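You operate a simulated robot arm through the tools that you are given. There is no shell and no other tool.

You are at the controls of a simulated robot arm. One attempt, no reset.

## Task
Clean the 100 dents reed in the brush cleaner and stand it back in its rack.
Fine: switch the cleaner off before you open the lid; leave the lid open and the other reeds alone.
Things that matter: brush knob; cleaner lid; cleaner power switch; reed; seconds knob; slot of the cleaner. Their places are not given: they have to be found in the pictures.

It is judged by the outcome, as a careful person would: the job done as asked, and still so three seconds after it is handed in. It fails if anything else is knocked over, pushed out of place, dropped, spilled or broken. Lids that push on must go on centred and level and be pressed home; caps that screw on are set level and turned clockwise until they are tight.

## Robot
A 7-joint arm with a fingered hand, fixed in place. Base frame: the origin is at the foot of the arm, x ahead of it, y to its left, z up. Units: mm, rad, N and s.
Its first joint turns from -2.897 to 2.897 rad. Payload 3.7 kg.
The tool frame sits at the grasp point between the pads (the TCP): z along the fingers, y along the line on which they close. The tips reach 25 mm beyond it. The gripper opens to 88 mm. The gripper's body begins 29 mm behind the TCP. The gripper is a hand of 5 fingers: y runs from the thumb to the fingers, the wrist lies at [-13, -106, -174] in the tool frame, and closing takes about 1.5 s.
Orientation is told as [roll, pitch, yaw] about the base's x, y, z axes, in that order, counted from this pose: with the fingers straight down and the wrist toward the robot, the tool's x, y and z point along [0, 1, 0], [1, 0, 0] and [0, 0, -1] of the base frame.

## Interface
- The arm moves only by the tool servo_tool. Its argument "series" is a list of rows, each a list of 6 numbers: the shift along the base's x, y, z in mm, then the turn, a rotation vector about the base's x, y, z in rad. In form: [[dx, dy, dz, rx, ry, rz], ...]. A call has 1 to 20 rows; each row shifts and turns the commanded pose from where the row before left it. "claw" is the finger opening in mm, from 0 to 88, set as the call begins (left out, the last holds). Each row takes 0.2 s and may step no farther than 50 mm and 0.15 rad from the row before; otherwise, or with a gripper value out of range, the whole call is refused. Where a pose cannot be reached the arm comes as near as it can. A force on the tool above 40 N (or 10 N above the force at the start of the call, whichever is more), or a blocked arm, ends the call early, and 0.2 s more pass. The fingers move at their own pace (about 108 mm/s each) and stop on an object; they squeeze with about 26 N. The grip force told is the motor's: it shows also when the fingers shut on nothing. Time passes only in rows, and 0.2 s behind the last, so rows that do not move let the fingers close. The reply holds the time, the measured pose of the TCP, the force on the tool along the base axes, the opening and the grip force, in the units named above and with some noise, with the torque about the TCP (base axes, N m) and any sound that the robot's microphone picked up, and new pictures: "pictures" is both (left out), scene, wrist or none.
- Cameras (640 x 400 px; columns grow to the right, rows downward): "scene" is fixed at [400.6, -498.1, 1688.6]; the picture's right is [0.90, -0.43, 0.00], its down [-0.26, -0.55, -0.79] and it looks along [0.34, 0.71, -0.61] (base axes); focal length 364 px, centre (320, 200). "wrist" rides on the gripper at [59, -79, -105] in the tool frame; the picture's right is [-0.73, 0.32, -0.61], its down [-0.62, -0.68, 0.38] and it looks along [-0.29, 0.66, 0.70] (tool axes); focal length 234 px, centre (320, 200).
- set_grasp(shape): the hand has 5 fingers and takes this shape, open, in about a second: jaw (thumb against the fingers, like two jaws); tri (thumb and two fingers); tip (a fingertip pinch); poke (one finger out to press); point (the index stretched); flat (the hand flat); cup (the hand cupped); fist (a fist). The gripper value then closes the fingers along that shape, each until it touches; the sizes above hold for jaw. It gives what a move gives, with no picture.
- point_at(camera, pixels): for up to 12 pixels [column, row] of the newest picture of that camera ("zoom" is the newest enlarged one), the place [x, y, z] in the base frame of the surface seen there, good to about 2 mm. The clock stands still meanwhile.
- zoom(camera, box): a new picture of the part [left, top, right, bottom] of that camera's present view, enlarged. The clock stands still meanwhile.
- close_job(): hands the job in; it is judged then, once.

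Open the gripper and draw the arm clear of the work before you hand the job in, unless the task says otherwise.

The tools are called after "Call:" as a command line: name --pt "numbers of a row" for each row, then --argument value for the rest, lists and objects as JSON in quotes. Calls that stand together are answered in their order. servo_tool: Moves the arm, as the interface text tells. Its arguments: {"type":"object","properties":{"series":{"type":"array","items":{"type":"array","items":{"type":"number"}}},"claw":{"type":"number"},"pictures":{"type":"string","enum":["both","scene","wrist","none"]}},"required":["series"]} The other tools are called the same way: set_grasp (shape) gives the hand a shape; point_at (camera, pixels) gives the place of the surface under pixels of a picture; zoom (camera, box) takes an enlarged picture of a part of a camera's view; close_job () hands the job in.

At the start:

```text
time_s: 0.0
ee_pos: [438.6, 248.6, 1317.8]
ee_rot: [-0.002, 0.0, 0.001]
contact_force: [-0.1, -0.8, 0.3]
wrist_torque: [-0.02, -0.06, 0.04]
opening: 87.7
grasp_force: 0.0
shape: jaw
```

scene: 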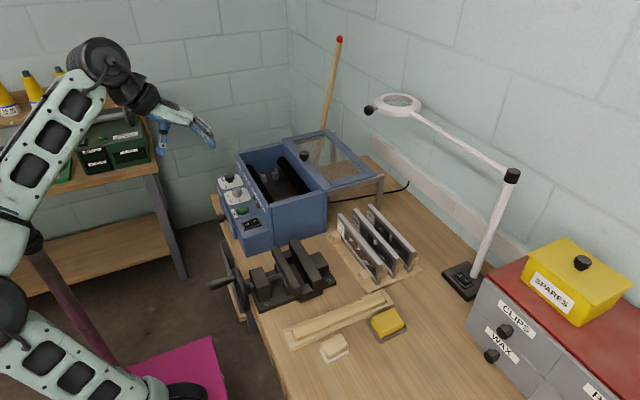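
wrist: 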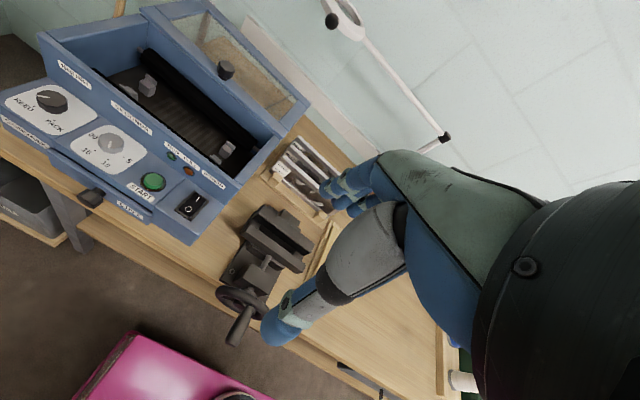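

The scene shows the blue cleaner around (270,195) with its lid open, the reed rack at (375,240), and labels. I zoom in to read them.

Call:
zoom --camera "scene" --box '[200, 120, 360, 220]'

Call:
zoom --camera "scene" --box '[320, 190, 440, 290]'

Call:
zoom --camera "wrist" --box '[0, 40, 320, 240]'

```text
4.00 times, centred on (280, 170) of scene
```

zoom: 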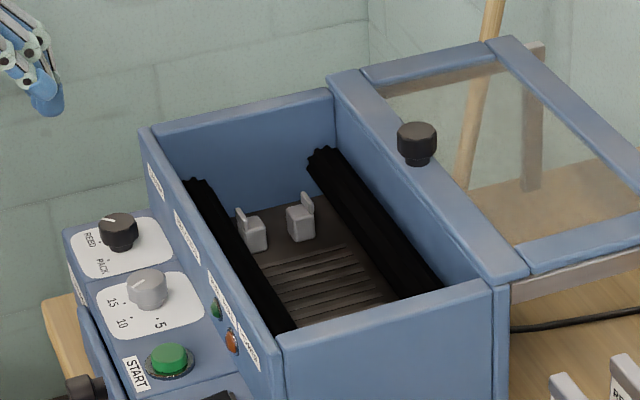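

```text
4.00 times, centred on (380, 240) of scene
```

zoom: 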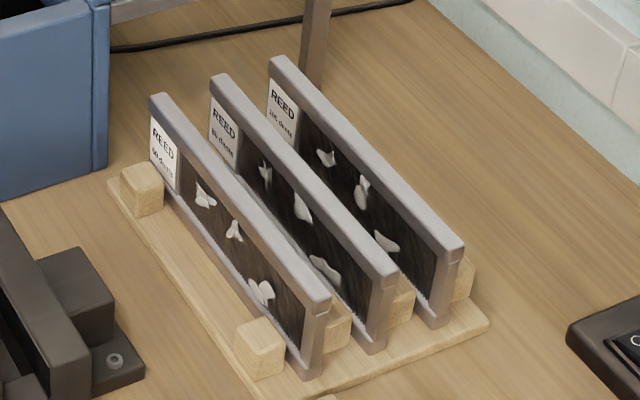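

```text
2.00 times, centred on (160, 140) of wrist
```

zoom: 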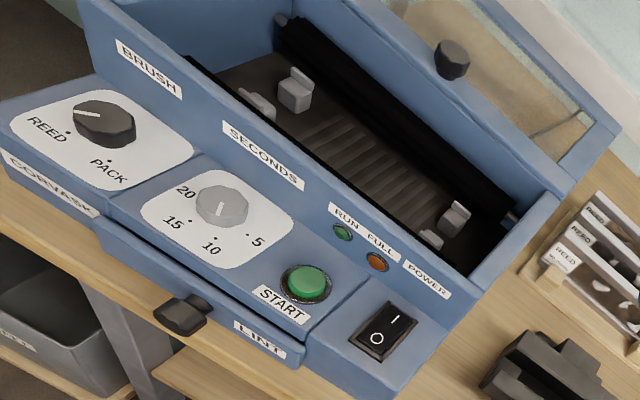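

The far reed seems to be labelled 100 dents. I enlarge the labels and the switch and lamps to make sure.

Call:
zoom --camera "scene" --box '[340, 200, 400, 237]'

Call:
zoom --camera "wrist" --box '[130, 120, 240, 220]'

Call:
zoom --camera "wrist" --box '[0, 70, 140, 160]'

Call:
zoom --camera "scene" --box '[210, 165, 290, 260]'

Call:
zoom --camera "wrist" --box '[260, 120, 350, 220]'

Call:
zoom --camera "scene" --box '[260, 120, 420, 220]'

```text
10.67 times, centred on (370, 218) of scene
```

zoom: 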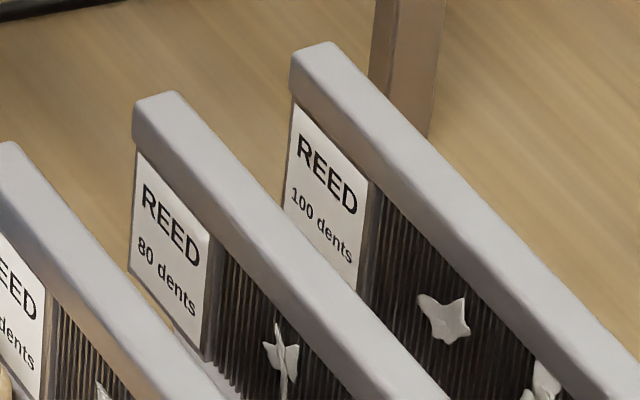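

```text
4.00 times, centred on (185, 170) of wrist
```

zoom: 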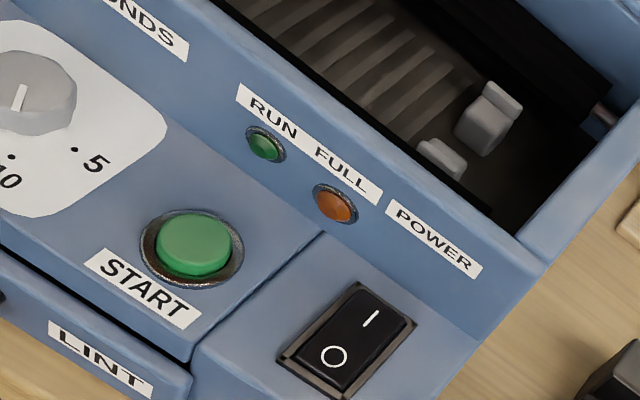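

```text
4.44 times, centred on (70, 115) of wrist
```

zoom: 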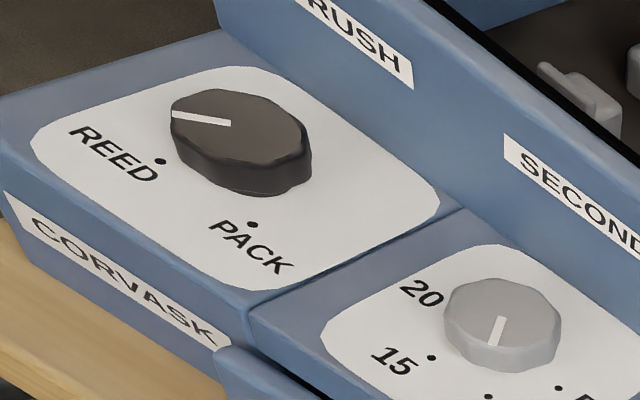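

```text
4.21 times, centred on (250, 212) of scene
```

zoom: 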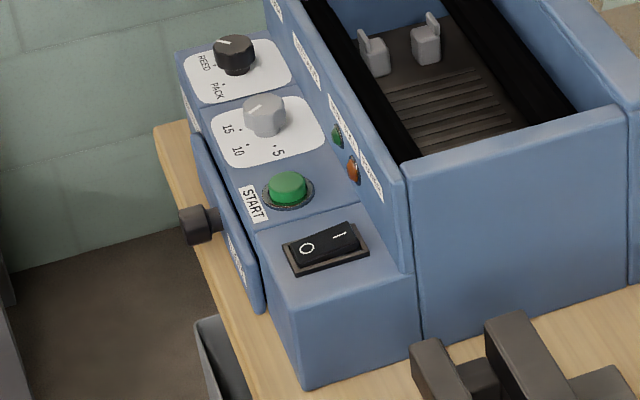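

```text
4.00 times, centred on (305, 170) of wrist
```

zoom: 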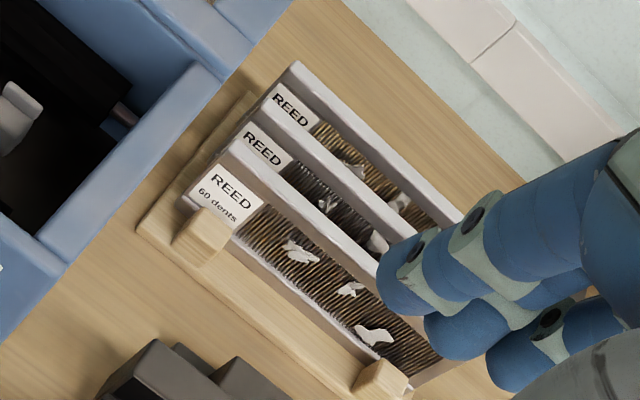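

```text
4.00 times, centred on (340, 170) of scene
```

zoom: 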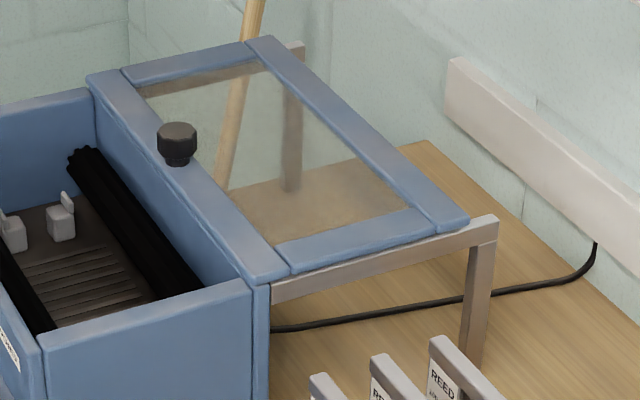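

The reeds are 60, 80 and 100 dents (far one, top bar at (375,215)-(415,262)). I measure key points of the cleaner and the reed.

Call:
zoom --camera "scene" --box '[210, 120, 370, 220]'

Call:
point_at --camera "scene" --pixels '[[228, 178], [238, 193], [242, 212], [250, 224], [304, 155], [263, 179], [275, 175], [237, 155], [283, 141], [272, 206], [323, 191], [308, 142]]'

Call:
point_at --camera "scene" --pixels '[[339, 216], [354, 211], [369, 206], [379, 267], [396, 259], [414, 250], [330, 133], [380, 178], [300, 200], [345, 236], [380, 280], [415, 263]]'

```text
4.00 times, centred on (290, 170) of scene
```

zoom: 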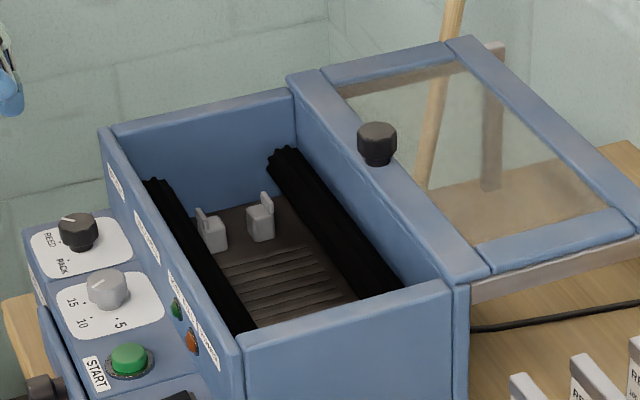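

```text
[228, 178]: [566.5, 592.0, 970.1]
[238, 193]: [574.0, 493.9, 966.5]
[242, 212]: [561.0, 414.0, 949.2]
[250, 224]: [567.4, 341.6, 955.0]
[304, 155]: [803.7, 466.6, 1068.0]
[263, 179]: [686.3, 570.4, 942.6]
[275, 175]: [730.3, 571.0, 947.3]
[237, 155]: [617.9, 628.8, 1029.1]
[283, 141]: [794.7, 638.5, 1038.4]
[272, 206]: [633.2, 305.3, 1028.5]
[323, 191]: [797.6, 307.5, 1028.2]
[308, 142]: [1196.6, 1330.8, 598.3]
```

```text
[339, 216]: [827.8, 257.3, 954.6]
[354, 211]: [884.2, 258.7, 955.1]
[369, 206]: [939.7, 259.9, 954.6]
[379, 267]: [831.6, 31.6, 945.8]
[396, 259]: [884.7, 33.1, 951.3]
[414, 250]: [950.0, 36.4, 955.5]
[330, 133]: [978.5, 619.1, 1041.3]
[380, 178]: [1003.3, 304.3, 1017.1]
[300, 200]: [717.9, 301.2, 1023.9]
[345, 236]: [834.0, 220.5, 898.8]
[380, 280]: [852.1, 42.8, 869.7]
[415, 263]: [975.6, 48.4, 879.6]
```

Cleaner box spans about x 618–800, y 305–640, rim z≈1028; the lid is a sliding one lying on rails to x≈1003, knob at (804,467,1068). I check obstacles on the left before moving over for a closer look.

Call:
point_at --camera "scene" --pixels '[[130, 128], [150, 155], [148, 168], [33, 85], [219, 250], [240, 300], [300, 255], [340, 60], [390, 100], [510, 176], [462, 275], [350, 310]]'

Call:
point_at --camera "wrist" --pixels '[[141, 85], [128, 95], [220, 150], [228, 148], [215, 160], [170, 90], [190, 110], [190, 200], [235, 155], [110, 145], [50, 100], [90, 198]]'

```text
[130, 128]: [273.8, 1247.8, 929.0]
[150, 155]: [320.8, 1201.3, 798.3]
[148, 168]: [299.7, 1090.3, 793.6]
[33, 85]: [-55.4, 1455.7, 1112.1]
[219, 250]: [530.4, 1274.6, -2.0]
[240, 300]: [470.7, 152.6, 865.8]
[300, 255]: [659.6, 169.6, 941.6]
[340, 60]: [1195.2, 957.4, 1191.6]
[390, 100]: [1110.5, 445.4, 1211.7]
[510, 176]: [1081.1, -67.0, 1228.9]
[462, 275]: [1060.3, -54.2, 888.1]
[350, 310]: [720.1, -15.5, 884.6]
```

```text
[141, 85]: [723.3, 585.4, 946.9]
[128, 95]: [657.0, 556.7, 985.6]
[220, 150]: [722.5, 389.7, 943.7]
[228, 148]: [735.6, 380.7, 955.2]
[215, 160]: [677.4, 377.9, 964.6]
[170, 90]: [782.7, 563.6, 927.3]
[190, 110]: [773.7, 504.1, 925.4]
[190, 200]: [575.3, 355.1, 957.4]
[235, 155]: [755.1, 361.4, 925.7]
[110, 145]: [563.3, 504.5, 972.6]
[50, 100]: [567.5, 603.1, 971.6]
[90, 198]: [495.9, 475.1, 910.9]
```

Free space to the left of the cleaner is ample. I move the hand left over the front of the cleaner for a closer view of knobs and slot.

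Call:
servo_tool --pt "0 45 -10 0 0 0" --pt "0 45 -20 0 0 0" --pt "0 45 -20 0 0 0" --pt "0 45 -20 0 0 0" --pt "0 45 -20 0 0 0" --pt "0 45 -20 0 0 0" --pt "0 0 0 0 0 0"

```text
time_s: 1.5
ee_pos: [475.3, 454.0, 1269.7]
ee_rot: [0.146, 0.094, 0.008]
contact_force: [-0.5, -0.2, 0.3]
wrist_torque: [-0.01, 0.0, 0.0]
opening: 87.6
grasp_force: 0.1
shape: jaw
stopped in row 7: the arm was blocked; the commanded pose is now the measured one
```

scene: 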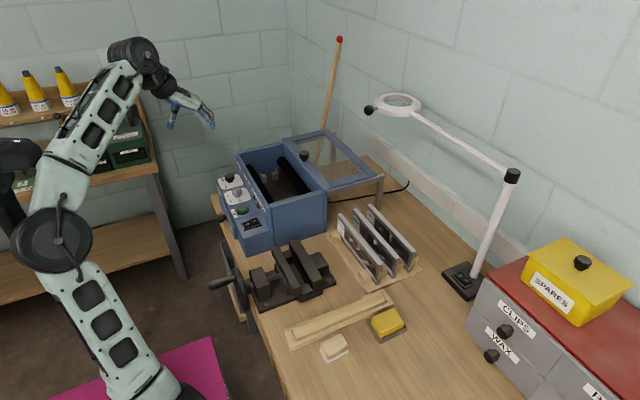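
wrist: 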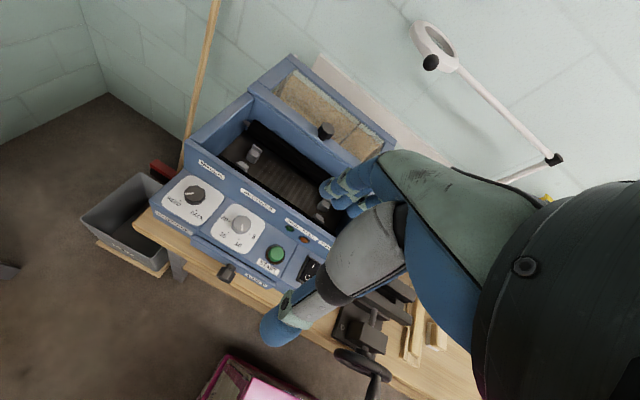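

The arm was held up at (475,454,1270) with a slight tilt, likely a joint configuration limit. I straighten the tool and move a bit forward.

Call:
servo_tool --pt "10 0 -5 -0.07 -0.047 -0.004" --pt "10 0 -5 -0.07 -0.047 -0.004" --pt "0 0 0 0 0 0" --pictures "scene"

```text
time_s: 2.5
ee_pos: [505.4, 435.9, 1279.8]
ee_rot: [0.055, 0.029, 0.005]
contact_force: [-0.6, -0.8, 0.0]
wrist_torque: [-0.01, -0.01, -0.02]
opening: 87.9
grasp_force: 0.0
shape: jaw
stopped in row 3: the arm was blocked; the commanded pose is now the measured one
```

scene: 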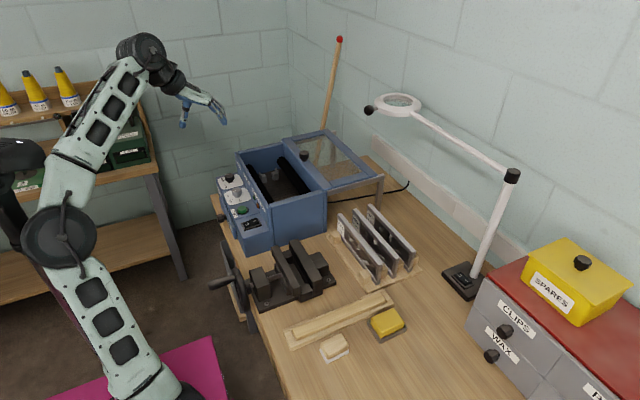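

The arm drifts rather than tracks: at this height the configuration is cramped. I move forward and see how tracking behaves.

Call:
servo_tool --pt "25 0 -10 -0.03 -0.015 0" --pt "25 0 -10 -0.02 -0.015 0" --pt "0 0 0 0 0 0" --pictures "none"

```text
time_s: 3.3
ee_pos: [549.7, 442.4, 1257.3]
ee_rot: [0.0, -0.005, 0.01]
contact_force: [-0.1, 0.7, 0.2]
wrist_torque: [-0.02, -0.02, -0.03]
opening: 88.1
grasp_force: 0.1
shape: jaw
```

Tracking is fine here. I take zooms of the wrist view for the controls.

Call:
zoom --camera "wrist" --box '[100, 100, 340, 280]'

Call:
zoom --camera "wrist" --box '[0, 0, 640, 400]'

```text
2.22 times, centred on (220, 190) of wrist
```

zoom: 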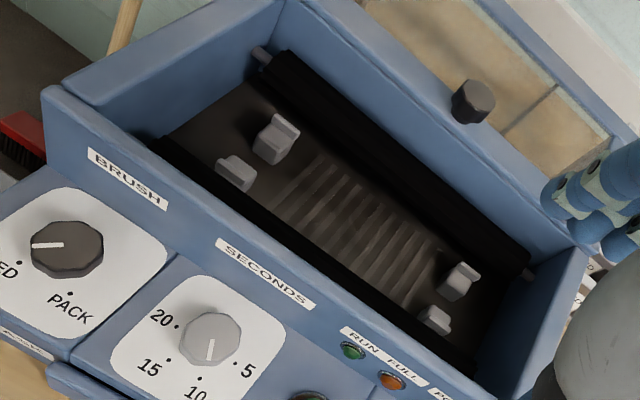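

```text
1.00 times, centred on (320, 200) of wrist (not enlarged: the box is as wide or as high as the picture)
```

zoom: 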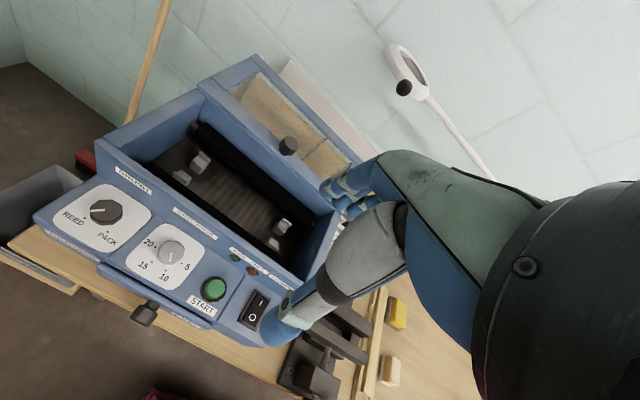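

I zoom tightly on the knobs to measure mark and dot directions.

Call:
zoom --camera "wrist" --box '[50, 180, 210, 280]'

```text
4.00 times, centred on (130, 230) of wrist
```

zoom: 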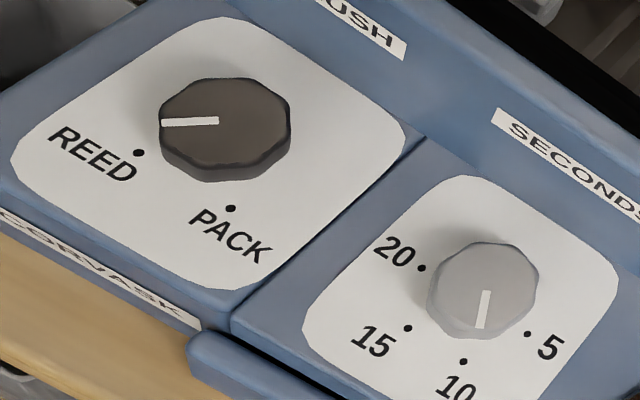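

Call:
point_at --camera "zoom" --pixels '[[138, 153], [231, 208], [165, 122], [215, 120], [225, 115], [421, 268], [407, 328], [463, 361], [527, 334], [486, 295], [480, 325], [483, 280]]'

Call:
point_at --camera "zoom" --pixels '[[225, 78], [160, 125], [289, 120], [225, 167], [428, 290], [538, 290], [485, 245], [482, 330], [360, 60], [330, 200], [20, 150], [600, 240]]'

```text
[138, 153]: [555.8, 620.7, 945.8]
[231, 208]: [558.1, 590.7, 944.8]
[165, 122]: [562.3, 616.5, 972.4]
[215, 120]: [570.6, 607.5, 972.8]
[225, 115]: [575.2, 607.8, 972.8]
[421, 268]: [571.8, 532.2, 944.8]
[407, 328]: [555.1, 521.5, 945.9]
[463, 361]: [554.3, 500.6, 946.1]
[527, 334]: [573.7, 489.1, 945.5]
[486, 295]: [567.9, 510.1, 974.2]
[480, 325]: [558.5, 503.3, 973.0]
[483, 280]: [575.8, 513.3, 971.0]
```

```text
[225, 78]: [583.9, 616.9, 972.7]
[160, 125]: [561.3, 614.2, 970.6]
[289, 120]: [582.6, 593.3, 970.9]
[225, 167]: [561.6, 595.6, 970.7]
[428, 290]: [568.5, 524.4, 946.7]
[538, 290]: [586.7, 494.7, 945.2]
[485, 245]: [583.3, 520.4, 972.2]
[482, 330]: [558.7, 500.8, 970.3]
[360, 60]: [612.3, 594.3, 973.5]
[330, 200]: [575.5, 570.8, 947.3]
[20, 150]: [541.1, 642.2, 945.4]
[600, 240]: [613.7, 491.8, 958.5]
```

The brush knob mark already points at the REED dot (≈135°) and the seconds knob at 10. Now I check the rocker switch and lamps.

Call:
zoom --camera "wrist" --box '[190, 240, 290, 340]'

Call:
zoom --camera "scene" --box '[235, 205, 275, 235]'

```text
4.00 times, centred on (240, 290) of wrist
```

zoom: 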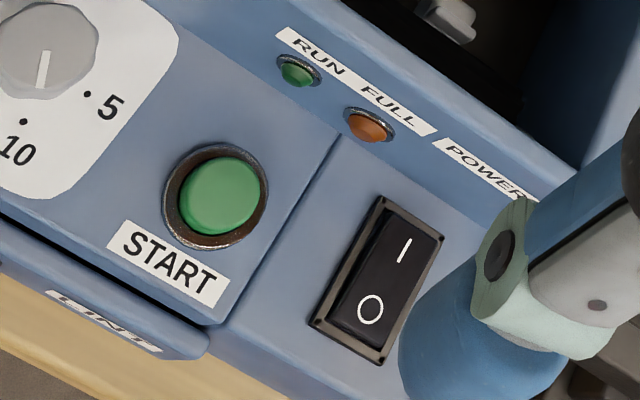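

```text
13.33 times, centred on (255, 220) of scene
```

zoom: 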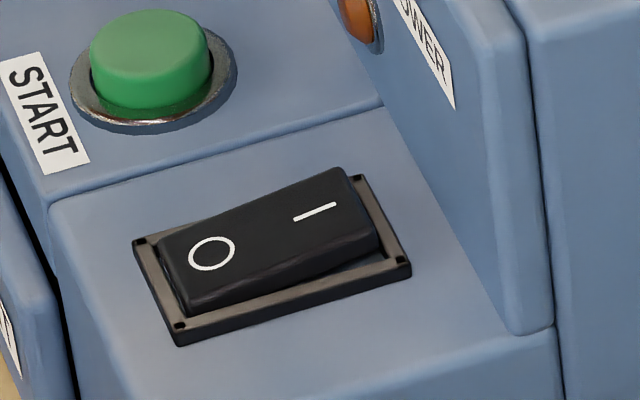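

The rocker's I end (toward +x) is raised, so it is off. I get positions of the start button, rocker ends and neighbouring walls.

Call:
point_at --camera "zoom" --pixels '[[315, 212], [212, 253], [150, 50], [350, 180], [185, 300], [395, 270], [140, 245], [490, 330], [100, 300], [430, 150], [520, 20], [580, 20]]'

Call:
zoom --camera "wrist" --box '[120, 100, 360, 250]'

```text
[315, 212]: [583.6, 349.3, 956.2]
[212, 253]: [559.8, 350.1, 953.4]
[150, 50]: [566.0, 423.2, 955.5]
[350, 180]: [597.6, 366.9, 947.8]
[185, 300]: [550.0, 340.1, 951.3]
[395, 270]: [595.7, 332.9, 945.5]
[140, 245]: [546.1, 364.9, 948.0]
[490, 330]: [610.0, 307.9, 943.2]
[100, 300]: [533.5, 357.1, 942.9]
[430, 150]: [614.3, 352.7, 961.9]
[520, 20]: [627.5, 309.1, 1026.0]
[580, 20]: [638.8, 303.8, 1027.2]
```

```text
2.67 times, centred on (240, 175) of wrist
```

zoom: 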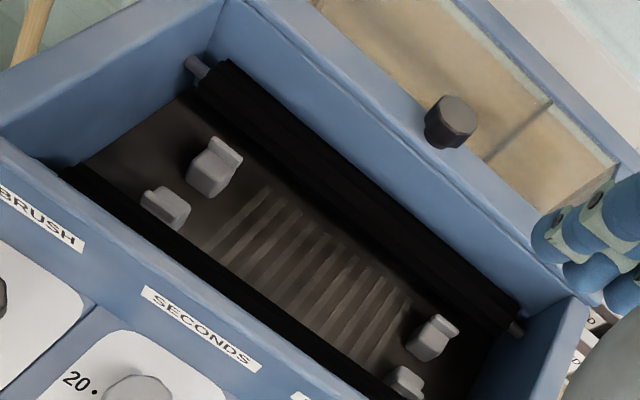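

I measure the slot blocks, floor, rollers and lid knob.

Call:
point_at --camera "zoom" --pixels '[[165, 200], [180, 215], [205, 175], [225, 152], [193, 178], [190, 195], [420, 340], [440, 325], [405, 378], [418, 362], [200, 220], [320, 270]]'

Call:
point_at --camera "zoom" --pixels '[[455, 110], [445, 140], [330, 150], [470, 290], [250, 300], [110, 200], [200, 90], [190, 65], [515, 325], [380, 60], [560, 300], [490, 120]]'

```text
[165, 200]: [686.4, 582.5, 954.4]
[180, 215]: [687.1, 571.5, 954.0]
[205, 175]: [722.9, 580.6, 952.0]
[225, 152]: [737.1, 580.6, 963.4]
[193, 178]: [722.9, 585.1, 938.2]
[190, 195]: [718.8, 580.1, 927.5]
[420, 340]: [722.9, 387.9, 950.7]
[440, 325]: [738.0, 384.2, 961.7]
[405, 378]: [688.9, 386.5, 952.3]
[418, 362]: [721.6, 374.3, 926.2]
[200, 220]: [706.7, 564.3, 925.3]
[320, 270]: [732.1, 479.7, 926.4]
```

```text
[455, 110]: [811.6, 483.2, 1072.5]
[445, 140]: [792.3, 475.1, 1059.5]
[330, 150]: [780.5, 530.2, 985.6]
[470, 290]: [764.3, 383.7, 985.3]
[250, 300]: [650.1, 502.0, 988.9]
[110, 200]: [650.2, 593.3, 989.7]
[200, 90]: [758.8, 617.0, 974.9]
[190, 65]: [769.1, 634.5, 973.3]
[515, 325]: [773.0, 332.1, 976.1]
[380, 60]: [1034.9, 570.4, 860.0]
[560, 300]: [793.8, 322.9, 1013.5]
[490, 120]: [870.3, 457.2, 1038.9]
```

I zoom more on the left slot pair and, from the scene, on the 100-dent reed's ends and rack.

Call:
zoom --camera "wrist" --box '[160, 135, 224, 175]'

Call:
zoom --camera "scene" --box '[365, 230, 429, 290]'

```text
10.00 times, centred on (192, 155) of wrist
```

zoom: 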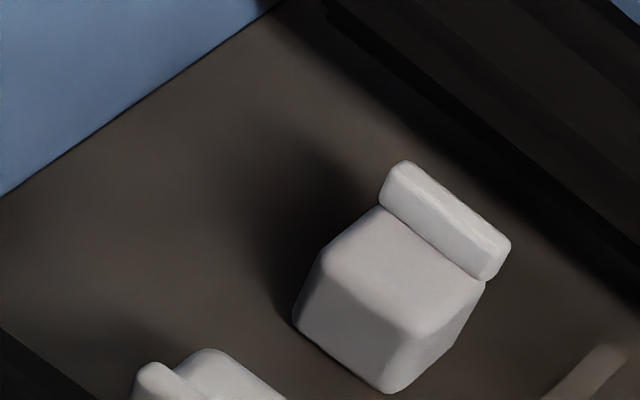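

```text
6.67 times, centred on (397, 260) of scene
```

zoom: 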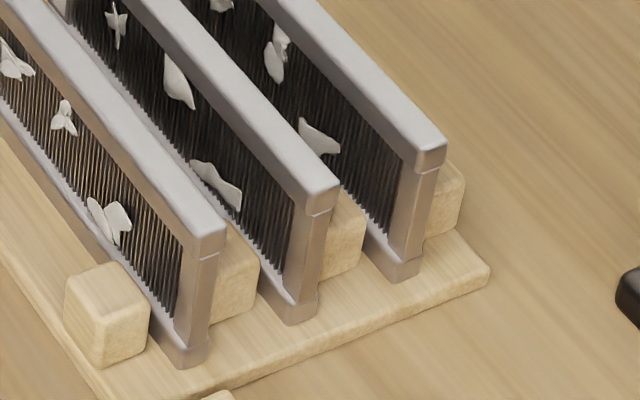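

Call:
point_at --camera "zoom" --pixels '[[420, 152], [443, 145], [412, 165], [432, 162], [405, 265], [418, 272], [405, 215], [350, 60], [450, 195], [440, 230], [305, 300], [480, 285]]'

Call:
zoom --camera "scene" --box '[355, 195, 395, 225]'

```text
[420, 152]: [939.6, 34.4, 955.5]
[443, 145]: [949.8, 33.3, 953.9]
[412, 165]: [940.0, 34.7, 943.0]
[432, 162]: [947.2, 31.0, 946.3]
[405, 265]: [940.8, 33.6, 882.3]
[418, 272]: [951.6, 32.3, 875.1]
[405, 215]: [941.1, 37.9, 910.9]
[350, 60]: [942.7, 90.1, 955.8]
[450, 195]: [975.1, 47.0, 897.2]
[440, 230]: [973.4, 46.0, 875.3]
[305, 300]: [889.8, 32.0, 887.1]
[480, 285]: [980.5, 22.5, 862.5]
```

```text
13.33 times, centred on (375, 210) of scene
```

zoom: 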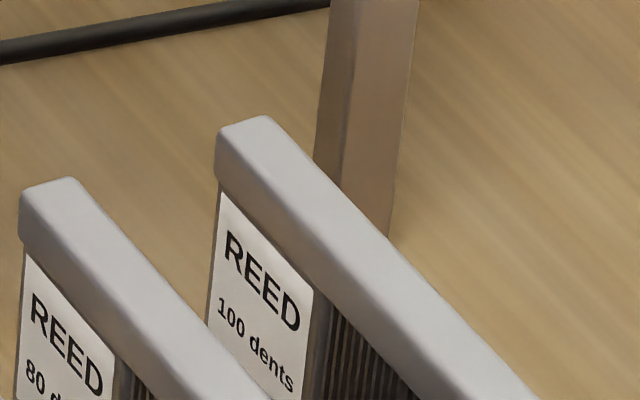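

Call:
point_at --camera "zoom" --pixels '[[222, 130], [270, 120], [245, 125], [230, 160], [300, 200], [335, 190], [270, 215], [380, 300], [40, 190], [75, 185], [350, 150], [390, 300]]'

```text
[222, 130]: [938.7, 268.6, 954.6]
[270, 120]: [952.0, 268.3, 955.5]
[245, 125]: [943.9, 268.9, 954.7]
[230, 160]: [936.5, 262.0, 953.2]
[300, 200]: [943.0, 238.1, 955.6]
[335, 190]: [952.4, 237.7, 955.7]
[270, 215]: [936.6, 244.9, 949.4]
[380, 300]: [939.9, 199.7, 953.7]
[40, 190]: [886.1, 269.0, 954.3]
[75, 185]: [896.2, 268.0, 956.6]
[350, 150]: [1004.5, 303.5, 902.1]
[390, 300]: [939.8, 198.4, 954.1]
```

Reed 100: x 937–953, y 31–270, top z 955.5. Now I examine the front slot blocks' edges closely.

Call:
zoom --camera "wrist" --box '[160, 155, 224, 195]'

Call:
point_at --camera "zoom" --pixels '[[140, 180], [165, 195], [200, 155], [230, 165], [260, 185], [285, 210], [180, 190], [220, 215], [245, 240], [270, 235], [210, 170], [240, 200]]'

```text
10.00 times, centred on (192, 175) of wrist
```

zoom: 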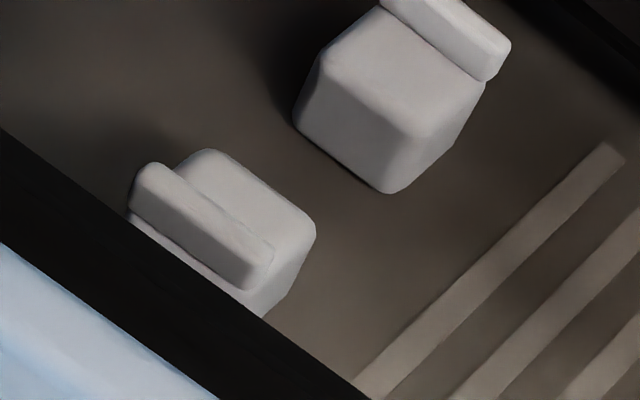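

```text
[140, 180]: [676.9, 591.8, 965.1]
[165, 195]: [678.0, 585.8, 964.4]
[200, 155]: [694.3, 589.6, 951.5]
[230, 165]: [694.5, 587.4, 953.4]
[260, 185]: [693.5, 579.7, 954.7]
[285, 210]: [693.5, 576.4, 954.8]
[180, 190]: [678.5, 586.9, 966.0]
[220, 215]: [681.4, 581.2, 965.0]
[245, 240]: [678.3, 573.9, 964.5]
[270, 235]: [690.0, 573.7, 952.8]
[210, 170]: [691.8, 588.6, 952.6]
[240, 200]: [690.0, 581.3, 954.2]
```

Slot centre is about x=709, y≈480 with floor z≈926. I set a narrower opening (44 mm) and travel to above the 100-dent reed at (945.5,150).

Call:
servo_tool --pt "30 -26 0 0 0 0" --pt "36 -28 0 0 0 0" --pt "36 -28 0 0 0 0" --pt "36 -28 0 0 0 0" --pt "36 -28 -10 0 0 0" --pt "36 -28 -15 0 0 0" --pt "36 -28 -25 0 0 0" --pt "36 -28 -25 0 0 0" --pt "36 -28 -25 0 0 0" --pt "36 -22 -25 0 0 0" --pt "36 -20 -25 0 0 0" --pt "5.8 0 0 0 0 0" --pt "0 0 0 0 0 0" --claw 44

```text
refused: row 7 steps farther than a row can; nothing moved
```

Call:
servo_tool --pt "30 -26 0 0 0 0" --pt "36 -26 0 0 0 0" --pt "36 -26 0 0 0 0" --pt "36 -26 0 0 0 0" --pt "36 -26 -10 0 0 0" --pt "36 -26 -15 0 0 0" --pt "36 -26 -20 0 0 0" --pt "36 -26 -20 0 0 0" --pt "36 -26 -20 0 0 0" --pt "36 -26 -20 0 0 0" --pt "36 -26 -20 0 0 0" --pt "5.8 -6 -20 0 0 0" --pt "0 0 0 0 0 0" --claw 44

```text
time_s: 6.1
ee_pos: [947.6, 146.8, 1112.5]
ee_rot: [-0.001, -0.003, 0.009]
contact_force: [0.1, 0.0, 0.8]
wrist_torque: [0.01, -0.02, 0.0]
opening: 44.2
grasp_force: 0.0
shape: jaw
```

scene: 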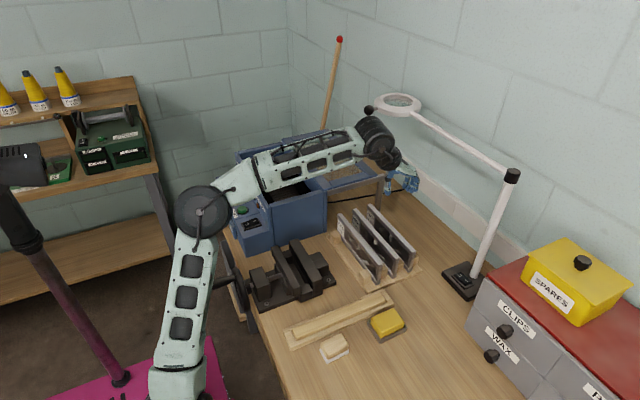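
wrist: 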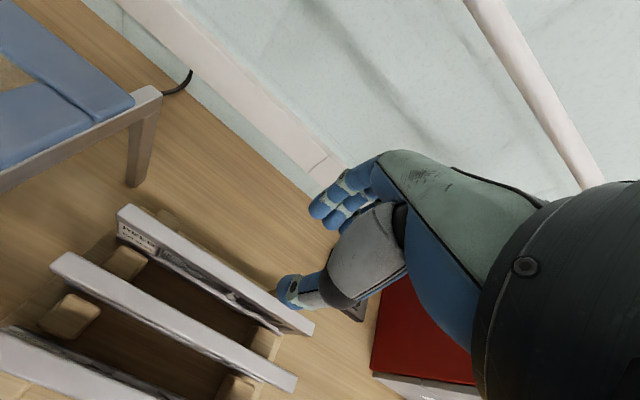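

The hand is above the reed and tracks well. I descend part way with x correction of -2 and check.

Call:
servo_tool --pt "-2 3 -40 0 0 0" --pt "0 0 -40 0 0 0" --pt "0 0 -32 0 0 -0.008" --pt "0 0 0 0 0 0"

Call:
zoom --camera "wrist" --box '[160, 150, 420, 340]'

Call:
zoom --camera "scene" --box '[340, 150, 460, 260]'

```text
time_s: 7.1
ee_pos: [943.6, 152.0, 999.2]
ee_rot: [0.001, -0.004, -0.001]
contact_force: [0.5, -0.8, 1.1]
wrist_torque: [-0.01, -0.02, 0.02]
opening: 44.4
grasp_force: 0.1
shape: jaw
```

scene: 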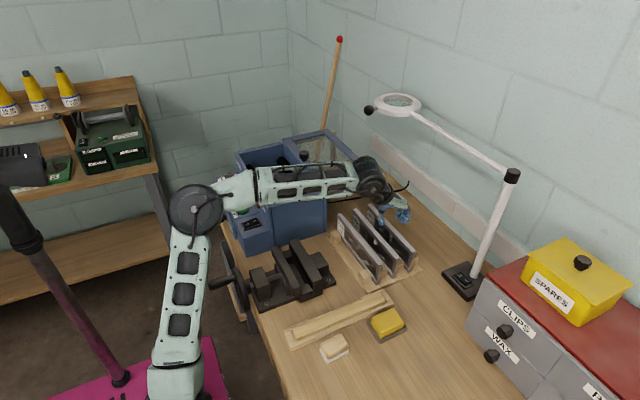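
wrist: 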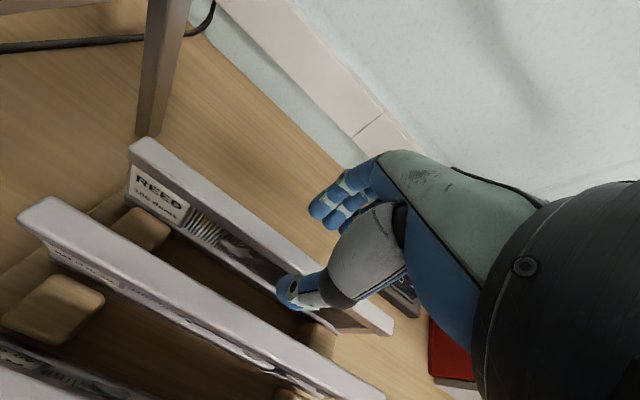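

```text
2.11 times, centred on (290, 245) of wrist
```

zoom: 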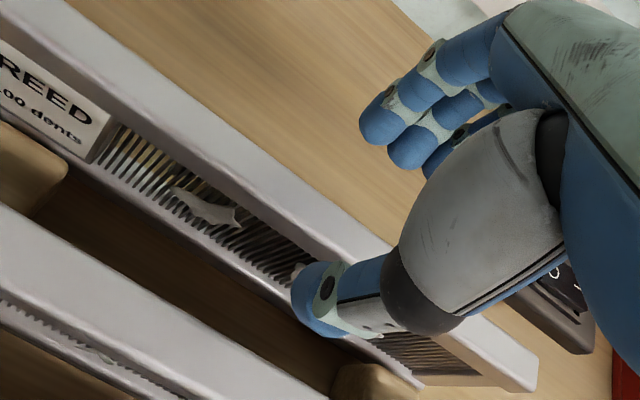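

```text
3.64 times, centred on (400, 205) of scene
```

zoom: 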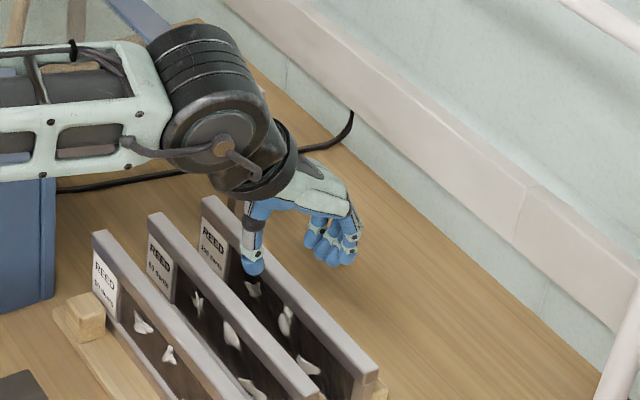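

The thumb and fingers straddle the top bar of the 100-dent reed. I descend to TCP z≈947 and check contact.

Call:
servo_tool --pt "2 -1 -20 0 0 0" --pt "0 0 -20 0 0 0" --pt "0 0 -12 0 0 0" --pt "0 0 0 0 0 0"

Call:
zoom --camera "scene" --box '[340, 150, 460, 260]'

```text
time_s: 8.1
ee_pos: [945.7, 148.2, 947.1]
ee_rot: [0.001, -0.003, 0.001]
contact_force: [0.7, -0.8, 0.3]
wrist_torque: [0.03, -0.02, 0.0]
opening: 44.6
grasp_force: 0.0
shape: jaw
```

scene: 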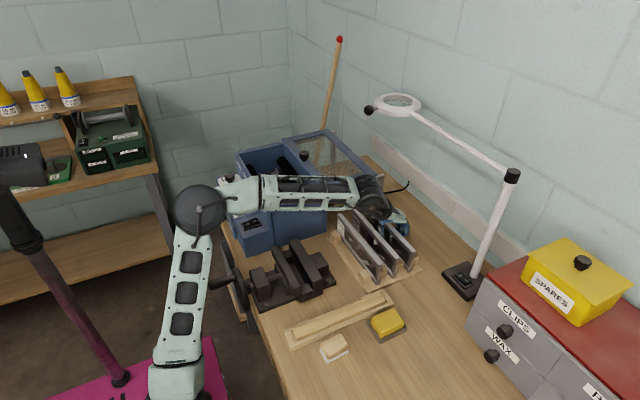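
wrist: 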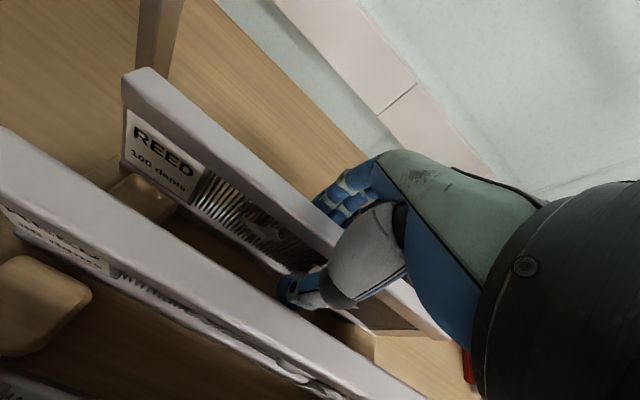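

```text
3.64 times, centred on (400, 205) of scene
```

zoom: 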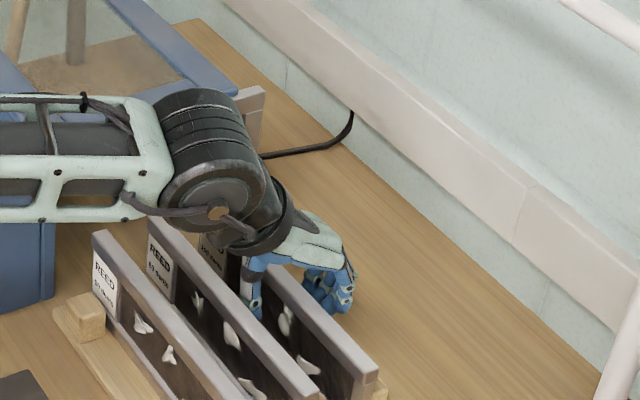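

Fingers straddle the bar with no contact. I close on it.

Call:
servo_tool --pt "0 0 0 0 0 0" --pt "0 0 0 0 0 0" --pt "0 0 0 0 0 0" --pt "0 0 0 0 0 0" --pt "0 0 0 0 0 0" --pt "0 0 0 0 0 0" --pt "0 0 0 0 0 0" --pt "0 0 0 0 0 0" --claw 4

```text
time_s: 9.9
ee_pos: [946.0, 148.2, 946.5]
ee_rot: [0.001, -0.004, -0.001]
contact_force: [0.5, -0.1, 4.0]
wrist_torque: [-0.01, 0.02, 0.04]
opening: 5.1
grasp_force: 0.1
shape: jaw
```

scene: 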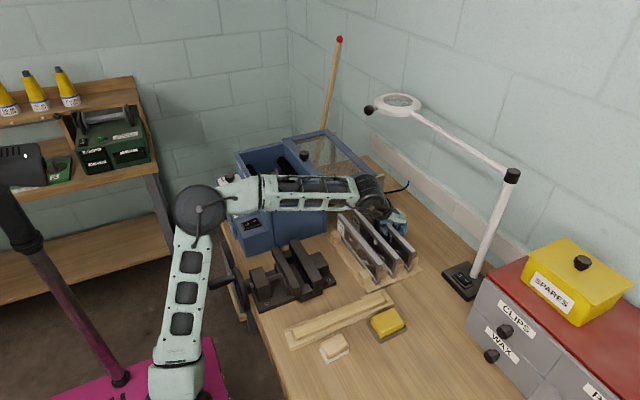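
wrist: 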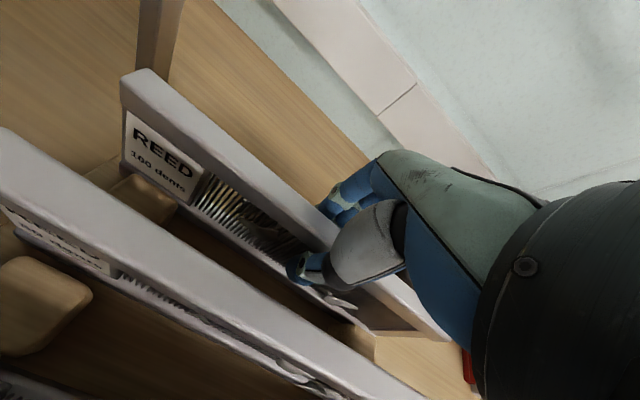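

Opening reads 5.1 with almost no force; I zoom to see how the fingers lie on the bar.

Call:
zoom --camera "wrist" --box '[230, 150, 450, 340]'

Call:
zoom --camera "scene" --box '[360, 190, 430, 250]'

```text
2.11 times, centred on (340, 245) of wrist
```

zoom: 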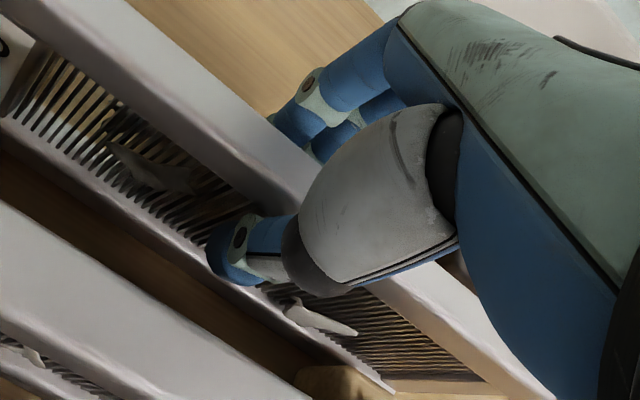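

```text
6.67 times, centred on (395, 220) of scene
```

zoom: 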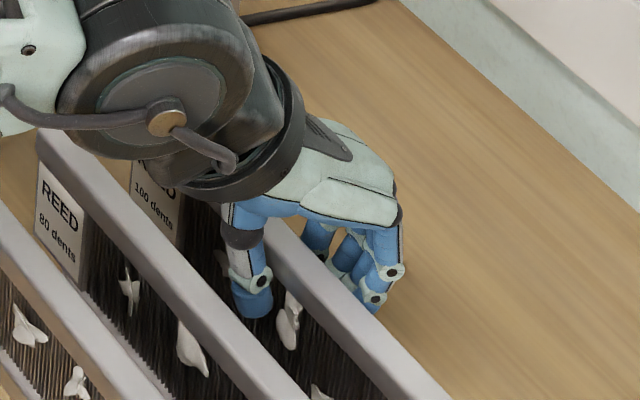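

The fingertips curl under the bar toward the wires; I squeeze fully and read the grip force.

Call:
servo_tool --pt "0 0 0 0 0 0" --pt "0 0 0 0 0 0" --pt "0 0 0 0 0 0" --pt "0 0 0 0 0 0" --pt "0 0 0 0 0 0" --claw 0

Call:
zoom --camera "wrist" --box '[230, 150, 450, 340]'

```text
time_s: 11.1
ee_pos: [946.6, 147.8, 946.5]
ee_rot: [0.0, -0.004, 0.001]
contact_force: [-0.7, -0.3, 0.5]
wrist_torque: [0.01, 0.06, 0.15]
opening: 6.0
grasp_force: 25.9
shape: jaw
```

scene: 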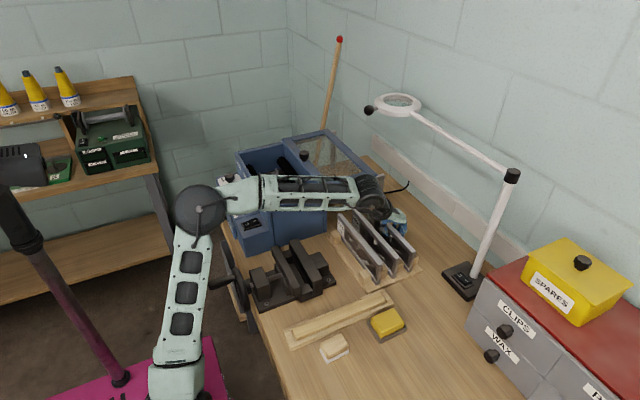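
wrist: 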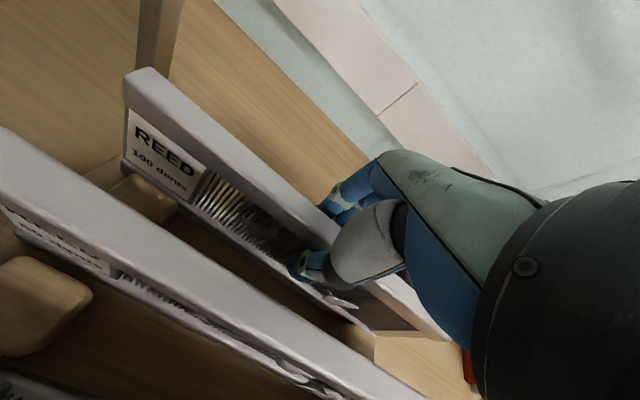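

```text
2.11 times, centred on (340, 245) of wrist
```

zoom: 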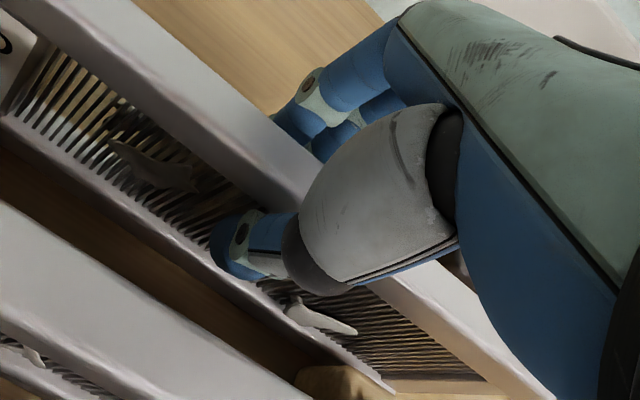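

Now gripped with 26 N beneath the bar. I lift gently, 30 mm first.

Call:
servo_tool --pt "0 0 8 0 0 0" --pt "0 0 10 0 0 0" --pt "0 0 12 0 0 0" --pt "0 0 0 0 0 0"

Call:
zoom --camera "scene" --box '[330, 180, 450, 290]'

```text
time_s: 12.1
ee_pos: [947.5, 149.9, 979.8]
ee_rot: [0.001, -0.003, 0.0]
contact_force: [-1.5, -1.1, -3.6]
wrist_torque: [-0.07, 0.03, 0.1]
opening: 6.1
grasp_force: 25.9
shape: jaw
```

scene: 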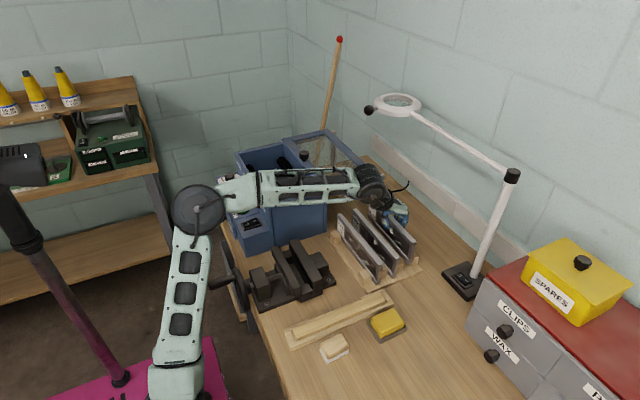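
wrist: 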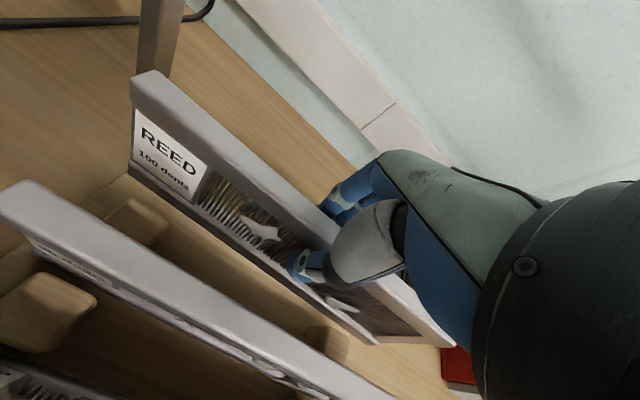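

```text
3.64 times, centred on (390, 235) of scene
```

zoom: 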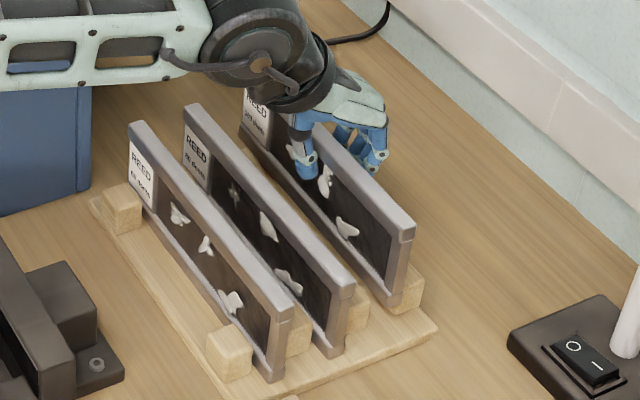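

The reed is held level and clear. I raise it to z≈1190 and carry it over above the slot at (709,480).

Call:
servo_tool --pt "0 0 30 0 0 0" --pt "0 0 40 0 0 0" --pt "0 0 40 0 0 0" --pt "0 0 40 0 0 0" --pt "0 0 40 0 0 0" --pt "-10 5 20 0 0 0" --pt "-25 25 0 0 0 0" --pt "-29 37 0 0 0 0" --pt "-29 37 0 0 0 0" --pt "-29 37 0 0 0 0" --pt "-29 37 0 0 0 0" --pt "-29 37 0 0 0 0" --pt "-29 37 0 0 0 0" --pt "-20 37 0 0 0 0" --pt "-9 30 0 0 0 0" --pt "0 11 0 0 0 0" --pt "0 0 0 0 0 0"

```text
time_s: 15.7
ee_pos: [710.5, 478.9, 1187.5]
ee_rot: [0.0, -0.003, 0.0]
contact_force: [-0.5, -0.3, -4.7]
wrist_torque: [0.0, -0.02, 0.01]
opening: 5.9
grasp_force: 25.8
shape: jaw
```

scene: 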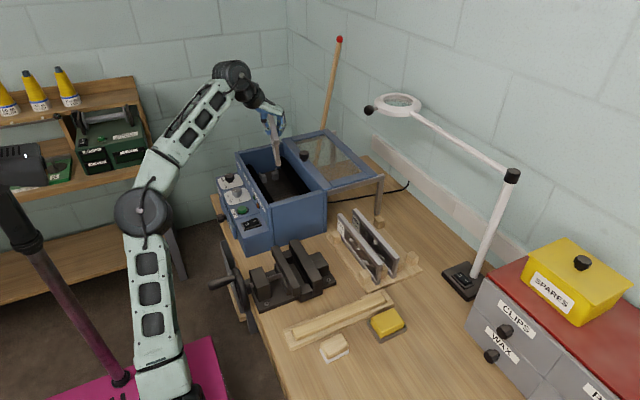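
wrist: 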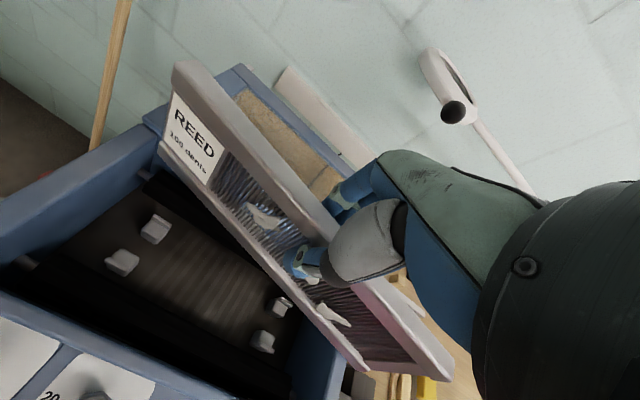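

The reed hangs over the slot. I measure the reed's bar ends and bottom edge plus slot blocks before lowering.

Call:
zoom --camera "wrist" --box '[90, 50, 410, 400]'

Call:
point_at --camera "wrist" --pixels '[[182, 68], [195, 72], [290, 170], [298, 178], [165, 150], [360, 366], [445, 372], [425, 340], [145, 230], [120, 258], [278, 304], [262, 340]]'

Call:
zoom --camera "scene" --box '[240, 100, 340, 200]'

```text
1.14 times, centred on (250, 225) of wrist
```

zoom: 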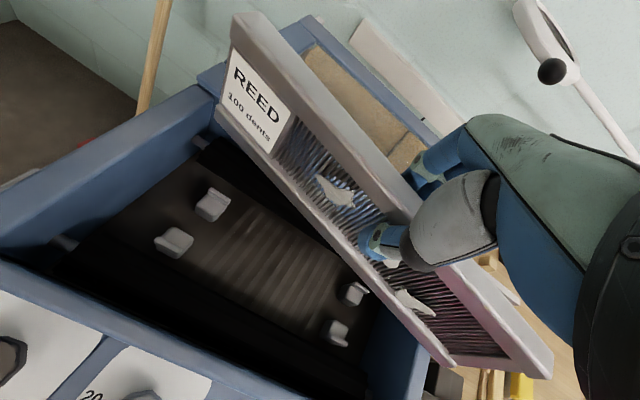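

```text
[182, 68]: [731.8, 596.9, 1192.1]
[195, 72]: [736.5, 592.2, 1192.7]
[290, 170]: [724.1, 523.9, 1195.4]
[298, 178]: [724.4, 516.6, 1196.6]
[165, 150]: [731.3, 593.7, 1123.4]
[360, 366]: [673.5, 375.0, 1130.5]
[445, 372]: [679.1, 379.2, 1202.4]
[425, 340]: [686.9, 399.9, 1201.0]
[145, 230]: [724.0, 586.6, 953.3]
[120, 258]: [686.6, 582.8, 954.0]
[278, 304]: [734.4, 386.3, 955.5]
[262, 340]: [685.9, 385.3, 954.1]
```

```text
4.00 times, centred on (290, 150) of scene
```

zoom: 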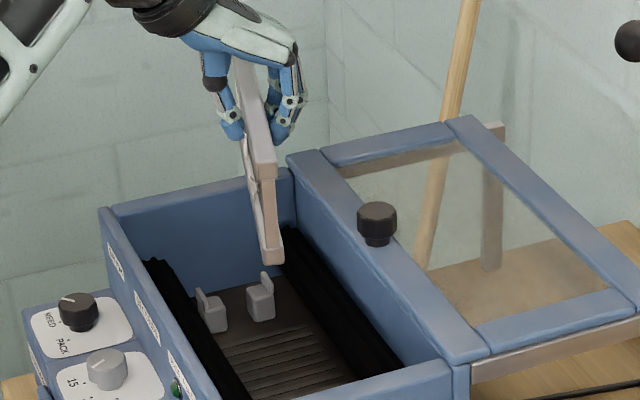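

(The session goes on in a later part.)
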